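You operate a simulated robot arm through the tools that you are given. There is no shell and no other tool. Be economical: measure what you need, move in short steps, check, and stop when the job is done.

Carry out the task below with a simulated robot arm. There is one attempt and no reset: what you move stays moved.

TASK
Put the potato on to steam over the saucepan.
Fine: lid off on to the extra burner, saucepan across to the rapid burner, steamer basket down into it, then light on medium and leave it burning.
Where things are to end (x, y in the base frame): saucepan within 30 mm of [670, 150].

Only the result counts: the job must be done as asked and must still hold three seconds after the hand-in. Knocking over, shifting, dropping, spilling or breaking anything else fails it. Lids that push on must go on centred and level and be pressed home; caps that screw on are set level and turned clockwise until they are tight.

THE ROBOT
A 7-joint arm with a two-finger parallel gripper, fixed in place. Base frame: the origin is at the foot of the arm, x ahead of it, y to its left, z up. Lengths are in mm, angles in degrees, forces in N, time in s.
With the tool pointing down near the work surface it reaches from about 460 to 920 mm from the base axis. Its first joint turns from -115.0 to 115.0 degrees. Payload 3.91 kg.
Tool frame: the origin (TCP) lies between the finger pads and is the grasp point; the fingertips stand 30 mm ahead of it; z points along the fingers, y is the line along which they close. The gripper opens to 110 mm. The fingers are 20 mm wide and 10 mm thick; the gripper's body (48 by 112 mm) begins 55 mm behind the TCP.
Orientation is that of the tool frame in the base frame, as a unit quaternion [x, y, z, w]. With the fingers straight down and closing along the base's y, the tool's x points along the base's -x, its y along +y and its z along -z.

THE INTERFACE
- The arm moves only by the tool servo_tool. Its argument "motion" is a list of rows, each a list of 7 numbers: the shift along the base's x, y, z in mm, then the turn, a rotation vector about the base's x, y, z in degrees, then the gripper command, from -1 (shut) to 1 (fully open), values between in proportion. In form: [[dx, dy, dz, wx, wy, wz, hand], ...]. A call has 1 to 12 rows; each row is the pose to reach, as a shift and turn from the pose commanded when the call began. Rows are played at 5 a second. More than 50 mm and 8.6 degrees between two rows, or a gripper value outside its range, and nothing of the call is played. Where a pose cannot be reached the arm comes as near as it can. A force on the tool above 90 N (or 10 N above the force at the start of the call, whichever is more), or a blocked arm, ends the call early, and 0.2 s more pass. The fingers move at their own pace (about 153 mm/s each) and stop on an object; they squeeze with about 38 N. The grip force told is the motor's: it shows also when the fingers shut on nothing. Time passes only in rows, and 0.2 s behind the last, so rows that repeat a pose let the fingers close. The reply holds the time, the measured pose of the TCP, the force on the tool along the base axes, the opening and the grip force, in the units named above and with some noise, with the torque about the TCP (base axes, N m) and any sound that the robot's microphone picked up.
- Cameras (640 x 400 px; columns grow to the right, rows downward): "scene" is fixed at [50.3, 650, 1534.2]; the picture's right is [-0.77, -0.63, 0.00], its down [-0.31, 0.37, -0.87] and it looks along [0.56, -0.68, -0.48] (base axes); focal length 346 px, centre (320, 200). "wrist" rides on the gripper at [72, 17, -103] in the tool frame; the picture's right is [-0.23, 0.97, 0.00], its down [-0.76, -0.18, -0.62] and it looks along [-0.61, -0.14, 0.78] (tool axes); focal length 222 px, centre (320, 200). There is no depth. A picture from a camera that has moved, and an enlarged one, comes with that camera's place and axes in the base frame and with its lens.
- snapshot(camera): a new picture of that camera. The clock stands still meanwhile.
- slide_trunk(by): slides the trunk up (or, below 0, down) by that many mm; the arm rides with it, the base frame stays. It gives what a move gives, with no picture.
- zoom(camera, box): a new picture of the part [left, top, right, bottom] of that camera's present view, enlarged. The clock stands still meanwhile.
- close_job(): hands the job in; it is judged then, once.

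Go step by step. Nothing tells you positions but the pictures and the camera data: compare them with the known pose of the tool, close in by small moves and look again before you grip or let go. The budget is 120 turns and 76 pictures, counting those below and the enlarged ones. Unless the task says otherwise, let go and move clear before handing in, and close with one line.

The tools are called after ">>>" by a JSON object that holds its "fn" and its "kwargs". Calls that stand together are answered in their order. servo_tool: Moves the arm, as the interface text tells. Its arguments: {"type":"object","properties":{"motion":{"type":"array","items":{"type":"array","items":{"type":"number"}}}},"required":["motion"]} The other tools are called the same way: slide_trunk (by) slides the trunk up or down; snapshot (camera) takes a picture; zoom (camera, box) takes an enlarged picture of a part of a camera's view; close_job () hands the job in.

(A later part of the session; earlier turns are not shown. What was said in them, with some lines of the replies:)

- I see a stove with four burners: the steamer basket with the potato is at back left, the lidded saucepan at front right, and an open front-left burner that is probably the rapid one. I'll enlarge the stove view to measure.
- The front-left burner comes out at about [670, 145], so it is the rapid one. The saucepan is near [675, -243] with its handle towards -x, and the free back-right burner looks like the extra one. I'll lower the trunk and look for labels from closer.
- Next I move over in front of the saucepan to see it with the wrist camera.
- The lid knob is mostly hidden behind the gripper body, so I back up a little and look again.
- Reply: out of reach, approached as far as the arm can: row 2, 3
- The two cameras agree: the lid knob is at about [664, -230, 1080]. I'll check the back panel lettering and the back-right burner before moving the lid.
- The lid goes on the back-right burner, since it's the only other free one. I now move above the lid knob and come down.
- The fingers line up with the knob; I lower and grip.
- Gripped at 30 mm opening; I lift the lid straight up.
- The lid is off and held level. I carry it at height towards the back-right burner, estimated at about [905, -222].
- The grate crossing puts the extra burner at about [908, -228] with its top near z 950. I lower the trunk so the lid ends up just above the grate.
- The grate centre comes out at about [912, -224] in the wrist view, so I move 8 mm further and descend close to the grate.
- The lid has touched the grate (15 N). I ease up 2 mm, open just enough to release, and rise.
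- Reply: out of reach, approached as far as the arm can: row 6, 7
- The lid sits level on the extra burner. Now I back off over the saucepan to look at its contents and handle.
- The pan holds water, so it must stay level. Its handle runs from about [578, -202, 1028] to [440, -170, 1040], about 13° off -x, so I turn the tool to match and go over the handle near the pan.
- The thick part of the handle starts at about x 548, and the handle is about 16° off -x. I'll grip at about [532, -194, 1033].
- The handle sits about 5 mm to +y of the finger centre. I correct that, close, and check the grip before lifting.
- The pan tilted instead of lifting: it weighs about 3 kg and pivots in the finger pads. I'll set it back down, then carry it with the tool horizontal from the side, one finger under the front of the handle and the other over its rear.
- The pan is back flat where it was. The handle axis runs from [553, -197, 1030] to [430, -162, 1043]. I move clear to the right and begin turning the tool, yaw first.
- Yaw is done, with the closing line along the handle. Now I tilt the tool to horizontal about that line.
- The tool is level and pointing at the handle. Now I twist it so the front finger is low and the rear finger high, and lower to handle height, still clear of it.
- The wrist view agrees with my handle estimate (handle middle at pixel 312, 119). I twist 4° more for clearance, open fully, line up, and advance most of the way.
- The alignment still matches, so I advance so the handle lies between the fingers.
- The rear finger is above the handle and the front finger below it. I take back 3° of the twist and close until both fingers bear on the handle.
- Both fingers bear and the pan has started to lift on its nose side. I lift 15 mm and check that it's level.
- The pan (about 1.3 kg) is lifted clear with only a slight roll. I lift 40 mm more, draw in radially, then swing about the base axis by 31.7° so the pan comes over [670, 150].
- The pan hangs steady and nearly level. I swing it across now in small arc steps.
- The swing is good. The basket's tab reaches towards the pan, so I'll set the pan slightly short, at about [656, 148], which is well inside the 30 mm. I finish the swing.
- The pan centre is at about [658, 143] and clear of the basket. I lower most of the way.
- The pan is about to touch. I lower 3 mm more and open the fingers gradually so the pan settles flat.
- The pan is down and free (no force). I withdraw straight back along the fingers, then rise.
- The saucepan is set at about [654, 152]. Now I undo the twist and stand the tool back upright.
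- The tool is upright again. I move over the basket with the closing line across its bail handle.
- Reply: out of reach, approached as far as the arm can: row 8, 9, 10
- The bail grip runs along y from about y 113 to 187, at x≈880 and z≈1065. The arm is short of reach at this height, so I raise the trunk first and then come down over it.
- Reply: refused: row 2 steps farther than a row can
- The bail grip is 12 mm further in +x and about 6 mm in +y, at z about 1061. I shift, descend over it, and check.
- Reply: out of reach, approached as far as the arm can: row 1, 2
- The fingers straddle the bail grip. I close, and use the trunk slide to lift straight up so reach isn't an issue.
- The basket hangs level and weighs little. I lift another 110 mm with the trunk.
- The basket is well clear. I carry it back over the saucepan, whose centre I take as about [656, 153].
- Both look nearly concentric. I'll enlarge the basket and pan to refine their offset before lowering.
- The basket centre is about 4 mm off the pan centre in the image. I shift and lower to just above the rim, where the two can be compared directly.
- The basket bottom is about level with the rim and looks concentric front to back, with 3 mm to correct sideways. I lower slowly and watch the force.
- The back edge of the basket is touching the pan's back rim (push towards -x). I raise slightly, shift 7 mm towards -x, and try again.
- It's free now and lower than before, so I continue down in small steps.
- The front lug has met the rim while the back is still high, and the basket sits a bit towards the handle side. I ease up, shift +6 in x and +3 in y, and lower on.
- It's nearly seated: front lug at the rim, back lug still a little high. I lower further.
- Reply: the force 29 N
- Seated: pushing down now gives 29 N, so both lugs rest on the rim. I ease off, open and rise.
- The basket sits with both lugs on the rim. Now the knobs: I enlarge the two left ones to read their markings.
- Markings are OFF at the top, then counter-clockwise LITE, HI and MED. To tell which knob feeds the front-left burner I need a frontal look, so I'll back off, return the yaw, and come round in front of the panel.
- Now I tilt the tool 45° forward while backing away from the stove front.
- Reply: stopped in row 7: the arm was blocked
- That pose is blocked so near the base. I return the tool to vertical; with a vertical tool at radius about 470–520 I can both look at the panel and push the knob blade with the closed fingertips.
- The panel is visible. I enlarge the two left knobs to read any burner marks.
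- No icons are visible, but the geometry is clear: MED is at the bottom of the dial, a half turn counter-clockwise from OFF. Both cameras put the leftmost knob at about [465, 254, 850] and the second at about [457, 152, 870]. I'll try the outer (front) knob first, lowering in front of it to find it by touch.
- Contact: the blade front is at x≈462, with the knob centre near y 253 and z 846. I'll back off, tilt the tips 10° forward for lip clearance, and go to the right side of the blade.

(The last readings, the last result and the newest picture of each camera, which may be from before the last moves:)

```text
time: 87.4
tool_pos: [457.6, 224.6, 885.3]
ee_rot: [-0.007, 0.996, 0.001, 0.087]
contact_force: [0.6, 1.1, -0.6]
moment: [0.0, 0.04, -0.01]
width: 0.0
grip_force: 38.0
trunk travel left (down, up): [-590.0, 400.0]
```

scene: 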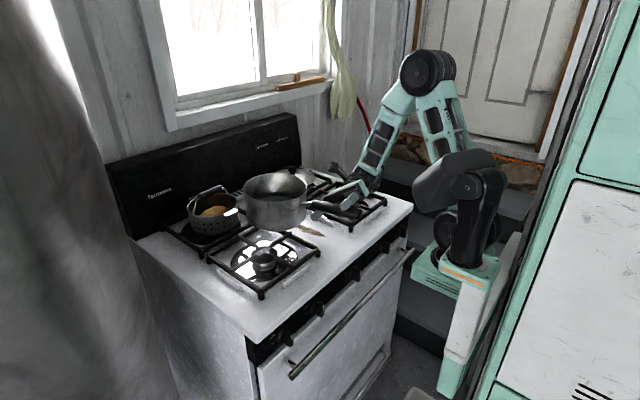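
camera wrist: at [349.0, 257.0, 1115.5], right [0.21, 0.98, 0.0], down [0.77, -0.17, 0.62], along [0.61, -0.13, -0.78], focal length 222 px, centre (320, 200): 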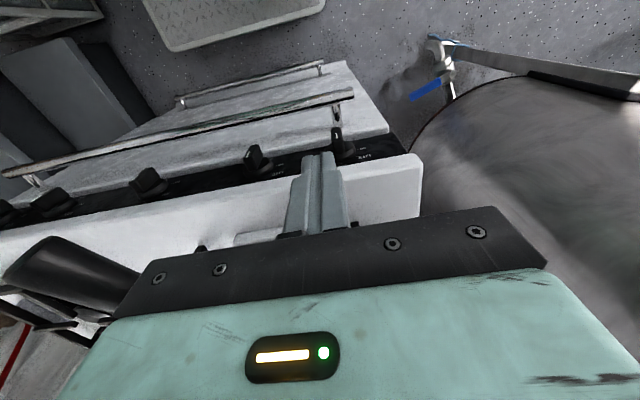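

>>> {"fn": "servo_tool", "kwargs": {"motion": [[0, 4, 0, 0, 0, 0, -1], [0, 8, 0, 0, 0, 0, -1], [0, 9, 0, 0, 0, 0, -1]]}}

>>> {"fn": "servo_tool", "kwargs": {"motion": [[0, 2, 0, 0, 0, 0, -1], [0, 3, 0, 0, 0, 0, -1]]}}

>>> {"fn": "servo_tool", "kwargs": {"motion": [[0, 2, 0, 0, 0, 0, -1], [0, 3, 0, 0, 0, 0, -1]]}}

```text
time: 88.2
tool_pos: [457.7, 234.3, 886.5]
ee_rot: [-0.007, 0.996, 0.001, 0.087]
contact_force: [-0.8, 0.2, 0.9]
moment: [-0.03, -0.04, 0.0]
width: 0.1
grip_force: 37.5
trunk travel left (down, up): [-590.0, 400.0]
```

```text
time: 88.8
tool_pos: [456.7, 236.3, 884.5]
ee_rot: [-0.007, 0.996, 0.001, 0.086]
contact_force: [0.6, 0.5, -0.4]
moment: [-0.02, 0.02, 0.02]
width: 0.0
grip_force: 38.0
trunk travel left (down, up): [-590.0, 400.0]
```

```text
time: 89.4
tool_pos: [457.7, 240.7, 884.3]
ee_rot: [-0.007, 0.996, 0.0, 0.086]
contact_force: [-0.5, -0.4, 0.0]
moment: [0.0, 0.03, 0.01]
width: 0.2
grip_force: 37.8
trunk travel left (down, up): [-590.0, 400.0]
```

>>> {"fn": "servo_tool", "kwargs": {"motion": [[0, 2, 0, 0, 0, 0, -1], [0, 4, 0, 0, 0, 0, -1]]}}

>>> {"fn": "servo_tool", "kwargs": {"motion": [[0, 2, 0, 0, 0, 0, -1], [0, 4, 0, 0, 0, 0, -1]]}}

```text
time: 90.0
tool_pos: [457.8, 244.5, 885.1]
ee_rot: [-0.007, 0.996, 0.001, 0.086]
contact_force: [0.6, -1.0, -0.6]
moment: [0.0, -0.01, 0.01]
width: 0.0
grip_force: 37.8
trunk travel left (down, up): [-590.0, 400.0]
```

```text
time: 90.6
tool_pos: [456.7, 248.8, 886.4]
ee_rot: [-0.007, 0.996, 0.0, 0.087]
contact_force: [0.0, 0.3, -0.4]
moment: [0.01, -0.01, -0.01]
width: 0.0
grip_force: 37.7
trunk travel left (down, up): [-590.0, 400.0]
```

>>> {"fn": "servo_tool", "kwargs": {"motion": [[0, 3, 0, 0, 0, 0, -1], [0, 6, 0, 0, 0, 0, -1], [0, 9, 0, 0, 0, 0, -1], [0, 9, 0, 0, 0, 0, -1]]}}

```text
time: 91.6
tool_pos: [459.1, 256.5, 885.4]
ee_rot: [-0.007, 0.996, 0.001, 0.086]
contact_force: [0.5, 0.9, -0.6]
moment: [0.04, 0.0, 0.01]
width: 0.1
grip_force: 37.0
trunk travel left (down, up): [-590.0, 400.0]
```

>>> {"fn": "servo_tool", "kwargs": {"motion": [[0, 0, -2, 0, 0, 0, -1], [0, 0, -4, 0, 0, 0, -1]]}}

```text
time: 92.2
tool_pos: [458.4, 256.9, 883.9]
ee_rot: [-0.007, 0.996, 0.002, 0.088]
contact_force: [-7.8, -7.4, 40.0]
moment: [-0.46, 0.05, 0.17]
width: 0.0
grip_force: 37.9
trunk travel left (down, up): [-590.0, 400.0]
```

The blade top is at z≈855, lower than I took it, so the knob centre is about [y 251, z 836]. I raise, go back to the right side and come in 10 mm lower.

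>>> {"fn": "servo_tool", "kwargs": {"motion": [[0, 0, 10, 0, 0, 0, -1], [0, -20, 10, 0, 0, 0, -1], [0, -36, 8, 0, 0, 0, -1], [2, -36, -6, 0, 0, 0, -1], [2, -36, -6, 0, 0, 0, -1]]}}

>>> {"fn": "servo_tool", "kwargs": {"motion": [[0, 4, 0, 0, 0, 0, -1], [0, 8, 0, 0, 0, 0, -1], [0, 11, 0, 0, 0, 0, -1]]}}

>>> {"fn": "servo_tool", "kwargs": {"motion": [[0, 2, 0, 0, 0, 0, -1], [0, 3, 0, 0, 0, 0, -1]]}}

```text
time: 93.4
tool_pos: [460.3, 218.8, 875.5]
ee_rot: [-0.007, 0.996, 0.001, 0.086]
contact_force: [-0.4, 0.9, 0.5]
moment: [0.01, -0.02, -0.02]
width: 0.1
grip_force: 37.5
trunk travel left (down, up): [-590.0, 400.0]
```

```text
time: 94.2
tool_pos: [460.9, 231.5, 875.5]
ee_rot: [-0.007, 0.996, 0.001, 0.086]
contact_force: [0.7, 0.8, 0.3]
moment: [-0.01, 0.01, 0.02]
width: 0.0
grip_force: 38.1
trunk travel left (down, up): [-590.0, 400.0]
```

```text
time: 94.8
tool_pos: [458.6, 234.7, 875.8]
ee_rot: [-0.007, 0.996, 0.001, 0.086]
contact_force: [0.1, 0.5, 0.6]
moment: [0.01, 0.01, -0.04]
width: 0.0
grip_force: 37.6
trunk travel left (down, up): [-590.0, 400.0]
```

>>> {"fn": "servo_tool", "kwargs": {"motion": [[0, 2, 0, 0, 0, 0, -1], [0, 3, 0, 0, 0, 0, -1]]}}

>>> {"fn": "servo_tool", "kwargs": {"motion": [[0, 2, 0, 0, 0, 0, -1], [0, 3, 0, 0, 0, 0, -1]]}}

>>> {"fn": "servo_tool", "kwargs": {"motion": [[0, 2, 0, 0, 0, 0, -1], [0, 3, 0, 0, 0, 0, -1]]}}

```text
time: 95.4
tool_pos: [460.1, 236.3, 875.0]
ee_rot: [-0.007, 0.996, 0.0, 0.086]
contact_force: [0.3, 0.2, 0.6]
moment: [-0.01, -0.04, 0.01]
width: 0.0
grip_force: 37.4
trunk travel left (down, up): [-590.0, 400.0]
```

```text
time: 96.0
tool_pos: [460.8, 239.7, 875.0]
ee_rot: [-0.007, 0.996, 0.001, 0.087]
contact_force: [0.7, -2.1, 4.0]
moment: [-0.06, 0.0, -0.02]
width: 0.0
grip_force: 37.3
trunk travel left (down, up): [-590.0, 400.0]
```

```text
time: 96.6
tool_pos: [459.9, 244.5, 876.5]
ee_rot: [-0.007, 0.996, 0.001, 0.086]
contact_force: [-1.5, -1.8, 3.3]
moment: [-0.02, 0.02, 0.0]
width: 0.0
grip_force: 37.4
trunk travel left (down, up): [-590.0, 400.0]
```

The knob is turning now with a steady light resistance. I continue to about LITE and dwell there, listening.

>>> {"fn": "servo_tool", "kwargs": {"motion": [[0, 3, 0, 0, 0, 0, -1], [0, 6, 0, 0, 0, 0, -1], [0, 9, 0, 0, 0, 0, -1], [0, 12, 0, 0, 0, 0, -1], [0, 12, 0, 0, 0, 0, -1], [0, 12, 0, 0, 0, 0, -1], [0, 12, 0, 0, 0, 0, -1], [0, 12, 0, 0, 0, 0, -1]]}}

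```text
time: 98.4
tool_pos: [460.7, 255.5, 875.1]
ee_rot: [-0.007, 0.996, 0.0, 0.087]
contact_force: [0.0, 0.5, -0.3]
moment: [0.03, -0.04, -0.02]
width: 0.0
grip_force: 37.6
trunk travel left (down, up): [-590.0, 400.0]
```

>>> {"fn": "servo_tool", "kwargs": {"motion": [[0, 5, 1, 0, 0, 0, -1], [0, 9, 1, 0, 0, 0, -1], [0, 14, -2, 0, 0, 0, -1], [0, 17, -4, 0, 0, 0, -1], [0, 17, -4, 0, 0, 0, -1]]}}

>>> {"fn": "servo_tool", "kwargs": {"motion": [[0, 4, -2, 0, 0, 0, -1], [0, 7, -5, 0, 0, 0, -1], [0, 9, -7, 0, 0, 0, -1], [0, 9, -7, 0, 0, 0, -1]]}}

```text
time: 99.6
tool_pos: [459.8, 272.3, 870.9]
ee_rot: [-0.007, 0.996, 0.001, 0.086]
contact_force: [-0.2, 0.2, 0.0]
moment: [0.03, 0.01, -0.02]
width: 0.0
grip_force: 36.9
trunk travel left (down, up): [-590.0, 400.0]
```

```text
time: 100.6
tool_pos: [460.2, 282.6, 864.7]
ee_rot: [-0.007, 0.996, 0.001, 0.086]
contact_force: [-0.1, 1.0, -0.7]
moment: [0.02, 0.02, 0.02]
width: 0.1
grip_force: 37.6
trunk travel left (down, up): [-590.0, 400.0]
```

No contact was felt on that arc, so I need to see. I rise and move clear to the right so one picture shows both knob and burner.

>>> {"fn": "servo_tool", "kwargs": {"motion": [[-8, 4, 10, 0, 0, 0, -1], [-10, 4, 50, 0, 0, 0, -1], [-10, 4, 95, 0, 3, 0, -1], [-10, 4, 140, 0, 6, 0, -1], [-10, 4, 185, 0, 10, 0, -1], [-10, 0, 230, 0, 10, 0, -1], [-5, -40, 250, 0, 10, 0, -1], [0, -85, 255, 0, 10, 0, -1], [5, -130, 255, 0, 10, 0, -1], [10, -175, 255, 0, 10, 0, -1], [15, -220, 255, 0, 10, 0, -1], [15, -260, 255, 0, 10, 0, -1]]}}

>>> {"fn": "servo_tool", "kwargs": {"motion": [[0, -45, 0, 0, 0, 0, -1], [0, -90, 0, 0, 0, 0, -1], [0, -135, 0, 0, 0, 0, -1], [0, -135, 0, 0, 0, 0, -1]]}}

>>> {"fn": "zoom", "kwargs": {"camera": "scene", "box": [195, 210, 345, 350]}}

```text
time: 103.2
tool_pos: [475.1, 21.8, 1119.2]
ee_rot: [-0.008, 1.0, 0.002, -0.001]
contact_force: [-0.8, 0.2, -0.7]
moment: [-0.03, 0.01, 0.01]
width: 0.1
grip_force: 37.1
trunk travel left (down, up): [-590.0, 400.0]
```

```text
time: 104.2
tool_pos: [475.1, -114.2, 1118.9]
ee_rot: [-0.007, 1.0, 0.002, -0.001]
contact_force: [-0.2, -0.3, -0.5]
moment: [-0.02, -0.03, 0.02]
width: 0.0
grip_force: 37.7
trunk travel left (down, up): [-590.0, 400.0]
```

```text
2.86 times, centred on (270, 280) of scene
camera zoom: at [50.3, 650.0, 1534.2], right [-0.77, -0.63, 0.0], down [-0.31, 0.37, -0.87], along [0.56, -0.68, -0.48], focal length 990 px, centre (463, -29)
```

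zoom: 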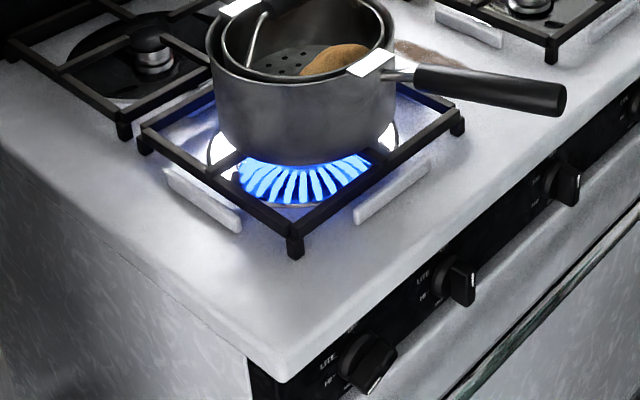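

The front-left burner is lit under the pan, so this is the right knob. It now points at about 120°, just past HI, as my arc predicted. I go back to its left side to push it on to MED at the bottom.

>>> {"fn": "servo_tool", "kwargs": {"motion": [[0, 45, 0, 0, 0, 0, -1], [0, 90, 0, 0, 0, 0, -1], [0, 135, 0, 0, 0, 0, -1], [-4, 180, 0, 0, 0, 0, -1], [-10, 225, 0, 0, 0, 0, -1], [-15, 270, 0, 0, 0, 0, -1], [-20, 315, 0, 0, 0, 0, -1], [-24, 360, 0, 0, 0, 0, -1], [-25, 408, 0, 0, 0, 0, -1], [-25, 408, -40, 0, 0, 0, -1], [-25, 408, -80, 0, -5, 0, -1], [-25, 408, -120, 0, -10, 0, -1]]}}

>>> {"fn": "servo_tool", "kwargs": {"motion": [[0, 0, -40, 0, 0, 0, -1], [0, 0, -80, 0, 0, 0, -1], [0, 0, -120, 0, 0, 0, -1], [0, 0, -133, 0, 0, 0, -1], [10, 0, -133, 0, 0, 0, -1], [10, 0, -133, 0, 0, 0, -1]]}}

```text
time: 106.8
tool_pos: [447.2, 296.1, 999.2]
ee_rot: [-0.007, 0.996, 0.001, 0.087]
contact_force: [0.1, -0.9, 0.8]
moment: [-0.01, 0.01, 0.0]
width: 0.0
grip_force: 37.3
trunk travel left (down, up): [-590.0, 400.0]
```

```text
time: 108.2
tool_pos: [459.4, 293.8, 866.2]
ee_rot: [-0.007, 0.996, 0.001, 0.086]
contact_force: [-0.9, -0.3, 0.3]
moment: [0.01, -0.01, -0.02]
width: 0.1
grip_force: 37.4
trunk travel left (down, up): [-590.0, 400.0]
```

>>> {"fn": "servo_tool", "kwargs": {"motion": [[0, -2, -6, 0, 0, 0, -1], [0, -5, -10, 0, 0, 0, -1], [0, -10, -10, 0, 0, 0, -1], [0, -14, -11, 0, 0, 0, -1], [0, -16, -13, 0, 0, 0, -1], [0, -16, -13, 0, 0, 0, -1]]}}

>>> {"fn": "servo_tool", "kwargs": {"motion": [[0, -2, -1, 0, 0, 0, -1], [0, -4, -2, 0, 0, 0, -1], [0, -5.5, -2.5, 0, 0, 0, -1], [0, -5.5, -2.5, 0, 0, 0, -1]]}}

```text
time: 109.6
tool_pos: [459.3, 286.0, 855.8]
ee_rot: [-0.01, 0.996, 0.009, 0.088]
contact_force: [0.4, 52.2, -5.2]
moment: [1.3, 0.02, 0.28]
width: 0.0
grip_force: 37.7
trunk travel left (down, up): [-590.0, 400.0]
```

```text
time: 110.6
tool_pos: [459.4, 285.9, 853.6]
ee_rot: [-0.01, 0.996, 0.014, 0.089]
contact_force: [-0.5, 73.7, -15.8]
moment: [1.89, 0.11, 0.36]
width: 0.0
grip_force: 37.6
trunk travel left (down, up): [-590.0, 400.0]
```

The finger met the blade's end corner instead of its upper face. I back off, rise, and press down on the upper face closer to the hub.

>>> {"fn": "servo_tool", "kwargs": {"motion": [[0, 18, 2, 0, 0, 0, -1], [0, 20, 12, 0, 0, 0, -1], [0, 18, 24, 0, 0, 0, -1], [0, 5, 24, 0, 0, 0, -1], [0, 5, 24, 0, 0, 0, -1]]}}

```text
time: 111.8
tool_pos: [460.0, 277.9, 873.7]
ee_rot: [-0.008, 0.996, 0.001, 0.087]
contact_force: [0.1, 0.1, 0.6]
moment: [0.0, -0.01, -0.01]
width: 0.1
grip_force: 37.5
trunk travel left (down, up): [-590.0, 400.0]
```

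>>> {"fn": "servo_tool", "kwargs": {"motion": [[0, 0, -4, 0, 0, 0, -1], [0, 0, -8, 0, 0, 0, -1], [0, 0, -11, 0, 0, 0, -1], [0, 0, -11, 0, 0, 0, -1]]}}

>>> {"fn": "servo_tool", "kwargs": {"motion": [[0, 0, -3, 0, 0, 0, -1], [0, -1, -6, 0, 0, 0, -1], [0, -1, -6, 0, 0, 0, -1]]}}

```text
time: 112.8
tool_pos: [460.2, 278.7, 864.8]
ee_rot: [-0.008, 0.996, 0.001, 0.086]
contact_force: [-1.8, 2.8, 1.1]
moment: [0.06, 0.04, 0.01]
width: 0.0
grip_force: 37.8
trunk travel left (down, up): [-590.0, 400.0]
```

```text
time: 113.6
tool_pos: [460.0, 277.1, 857.6]
ee_rot: [-0.007, 0.996, 0.0, 0.086]
contact_force: [0.1, -0.4, -0.2]
moment: [0.0, -0.02, -0.01]
width: 0.1
grip_force: 37.8
trunk travel left (down, up): [-590.0, 400.0]
```

It's turning again (now about 150°). I finish the arc to the bottom.

>>> {"fn": "servo_tool", "kwargs": {"motion": [[0, 0, -3, 0, 0, 0, -1], [0, -1, -6, 0, 0, 0, -1], [0, -1, -6, 0, 0, 0, -1]]}}

>>> {"fn": "servo_tool", "kwargs": {"motion": [[0, -2, 0, 0, 0, 0, -1], [0, -4, 0, 0, 0, 0, -1], [0, -4, 0, 0, 0, 0, -1]]}}

```text
time: 114.4
tool_pos: [460.6, 275.6, 850.8]
ee_rot: [-0.007, 0.996, 0.001, 0.086]
contact_force: [-0.5, 0.0, 0.4]
moment: [0.0, -0.02, -0.03]
width: 0.0
grip_force: 37.6
trunk travel left (down, up): [-590.0, 400.0]
```

```text
time: 115.2
tool_pos: [460.6, 274.1, 851.9]
ee_rot: [-0.007, 0.996, 0.001, 0.087]
contact_force: [-0.1, 8.2, -4.5]
moment: [0.24, 0.01, 0.05]
width: 0.0
grip_force: 37.8
trunk travel left (down, up): [-590.0, 400.0]
```

>>> {"fn": "servo_tool", "kwargs": {"motion": [[0, -1.5, 0, 0, 0, 0, -1], [0, -3, 0, 0, 0, 0, -1], [0, -3, 0, 0, 0, 0, -1]]}}

```text
time: 116.0
tool_pos: [461.4, 272.0, 852.3]
ee_rot: [-0.008, 0.996, 0.003, 0.088]
contact_force: [1.1, 29.3, -1.6]
moment: [0.64, 0.0, 0.04]
width: 0.2
grip_force: 37.8
trunk travel left (down, up): [-590.0, 400.0]
```

The push is now flush along the blade's side (29 N centred near the hub), so the blade stands vertical, pointing down at MED. I back off, rise and move clear for the last look.

>>> {"fn": "servo_tool", "kwargs": {"motion": [[0, 10, 0, 0, 0, 0, -1], [-5, 22, 0, 0, 0, 0, -1], [-15, 24, 20, 0, 0, 0, -1], [-15, 24, 65, 0, 0, 0, -1], [-15, 24, 110, 0, 4, 0, -1], [-15, 24, 155, 0, 8, 0, -1], [-12, 24, 200, 0, 10, 0, -1], [-10, 24, 245, 0, 10, 0, -1], [-8, 10, 268, 0, 10, 0, -1], [-4, -32, 268, 0, 10, 0, -1], [4, -76, 268, 0, 10, 0, -1], [10, -120, 268, 0, 10, 0, -1]]}}

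>>> {"fn": "servo_tool", "kwargs": {"motion": [[2, -45, 0, 0, 0, 0, -1], [4, -90, 0, 0, 0, 0, -1], [4, -135, 0, 0, 0, 0, -1], [4, -180, 0, 0, 0, 0, -1], [4, -225, 0, 0, 0, 0, -1], [4, -260, 0, 0, 0, 0, -1], [4, -260, 0, 0, 0, 0, -1]]}}

>>> {"fn": "zoom", "kwargs": {"camera": "scene", "box": [195, 185, 365, 350]}}

```text
time: 118.6
tool_pos: [467.5, 147.6, 1121.6]
ee_rot: [-0.008, 1.0, 0.001, -0.001]
contact_force: [0.0, 0.7, -0.4]
moment: [0.01, 0.01, 0.01]
width: 0.2
grip_force: 38.0
trunk travel left (down, up): [-590.0, 400.0]
```

```text
time: 120.2
tool_pos: [474.7, -111.1, 1121.5]
ee_rot: [-0.007, 1.0, 0.001, -0.001]
contact_force: [0.3, 0.5, -0.4]
moment: [0.01, -0.04, 0.01]
width: 0.0
grip_force: 37.4
trunk travel left (down, up): [-590.0, 400.0]
```

```text
2.42 times, centred on (280, 268) of scene
camera zoom: at [50.3, 650.0, 1534.2], right [-0.77, -0.63, 0.0], down [-0.31, 0.37, -0.87], along [0.56, -0.68, -0.48], focal length 840 px, centre (417, 36)
```

zoom: 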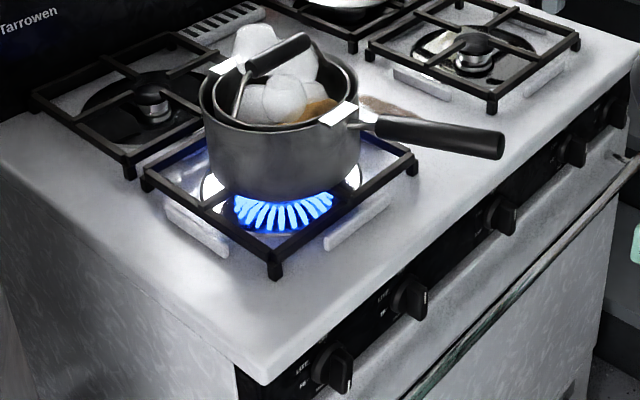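

The burner is lit under the saucepan and steam is rising. The knob points down at MED, the basket sits on the rim, the pan is at about [654, 150] and the arm is clear, so I'm handing in.

>>> {"fn": "close_job", "kwargs": {}}

```text
The job is handed in.
```

The potato is on to steam: the lid is on the back-right burner, which I took as the extra one, and the saucepan is on the rapid burner at about [654, 150], roughly 16 mm from target. The basket sits on the pan's rim, and the burner is lit and left burning with the knob turned to where I read MED, at the bottom of the dial.
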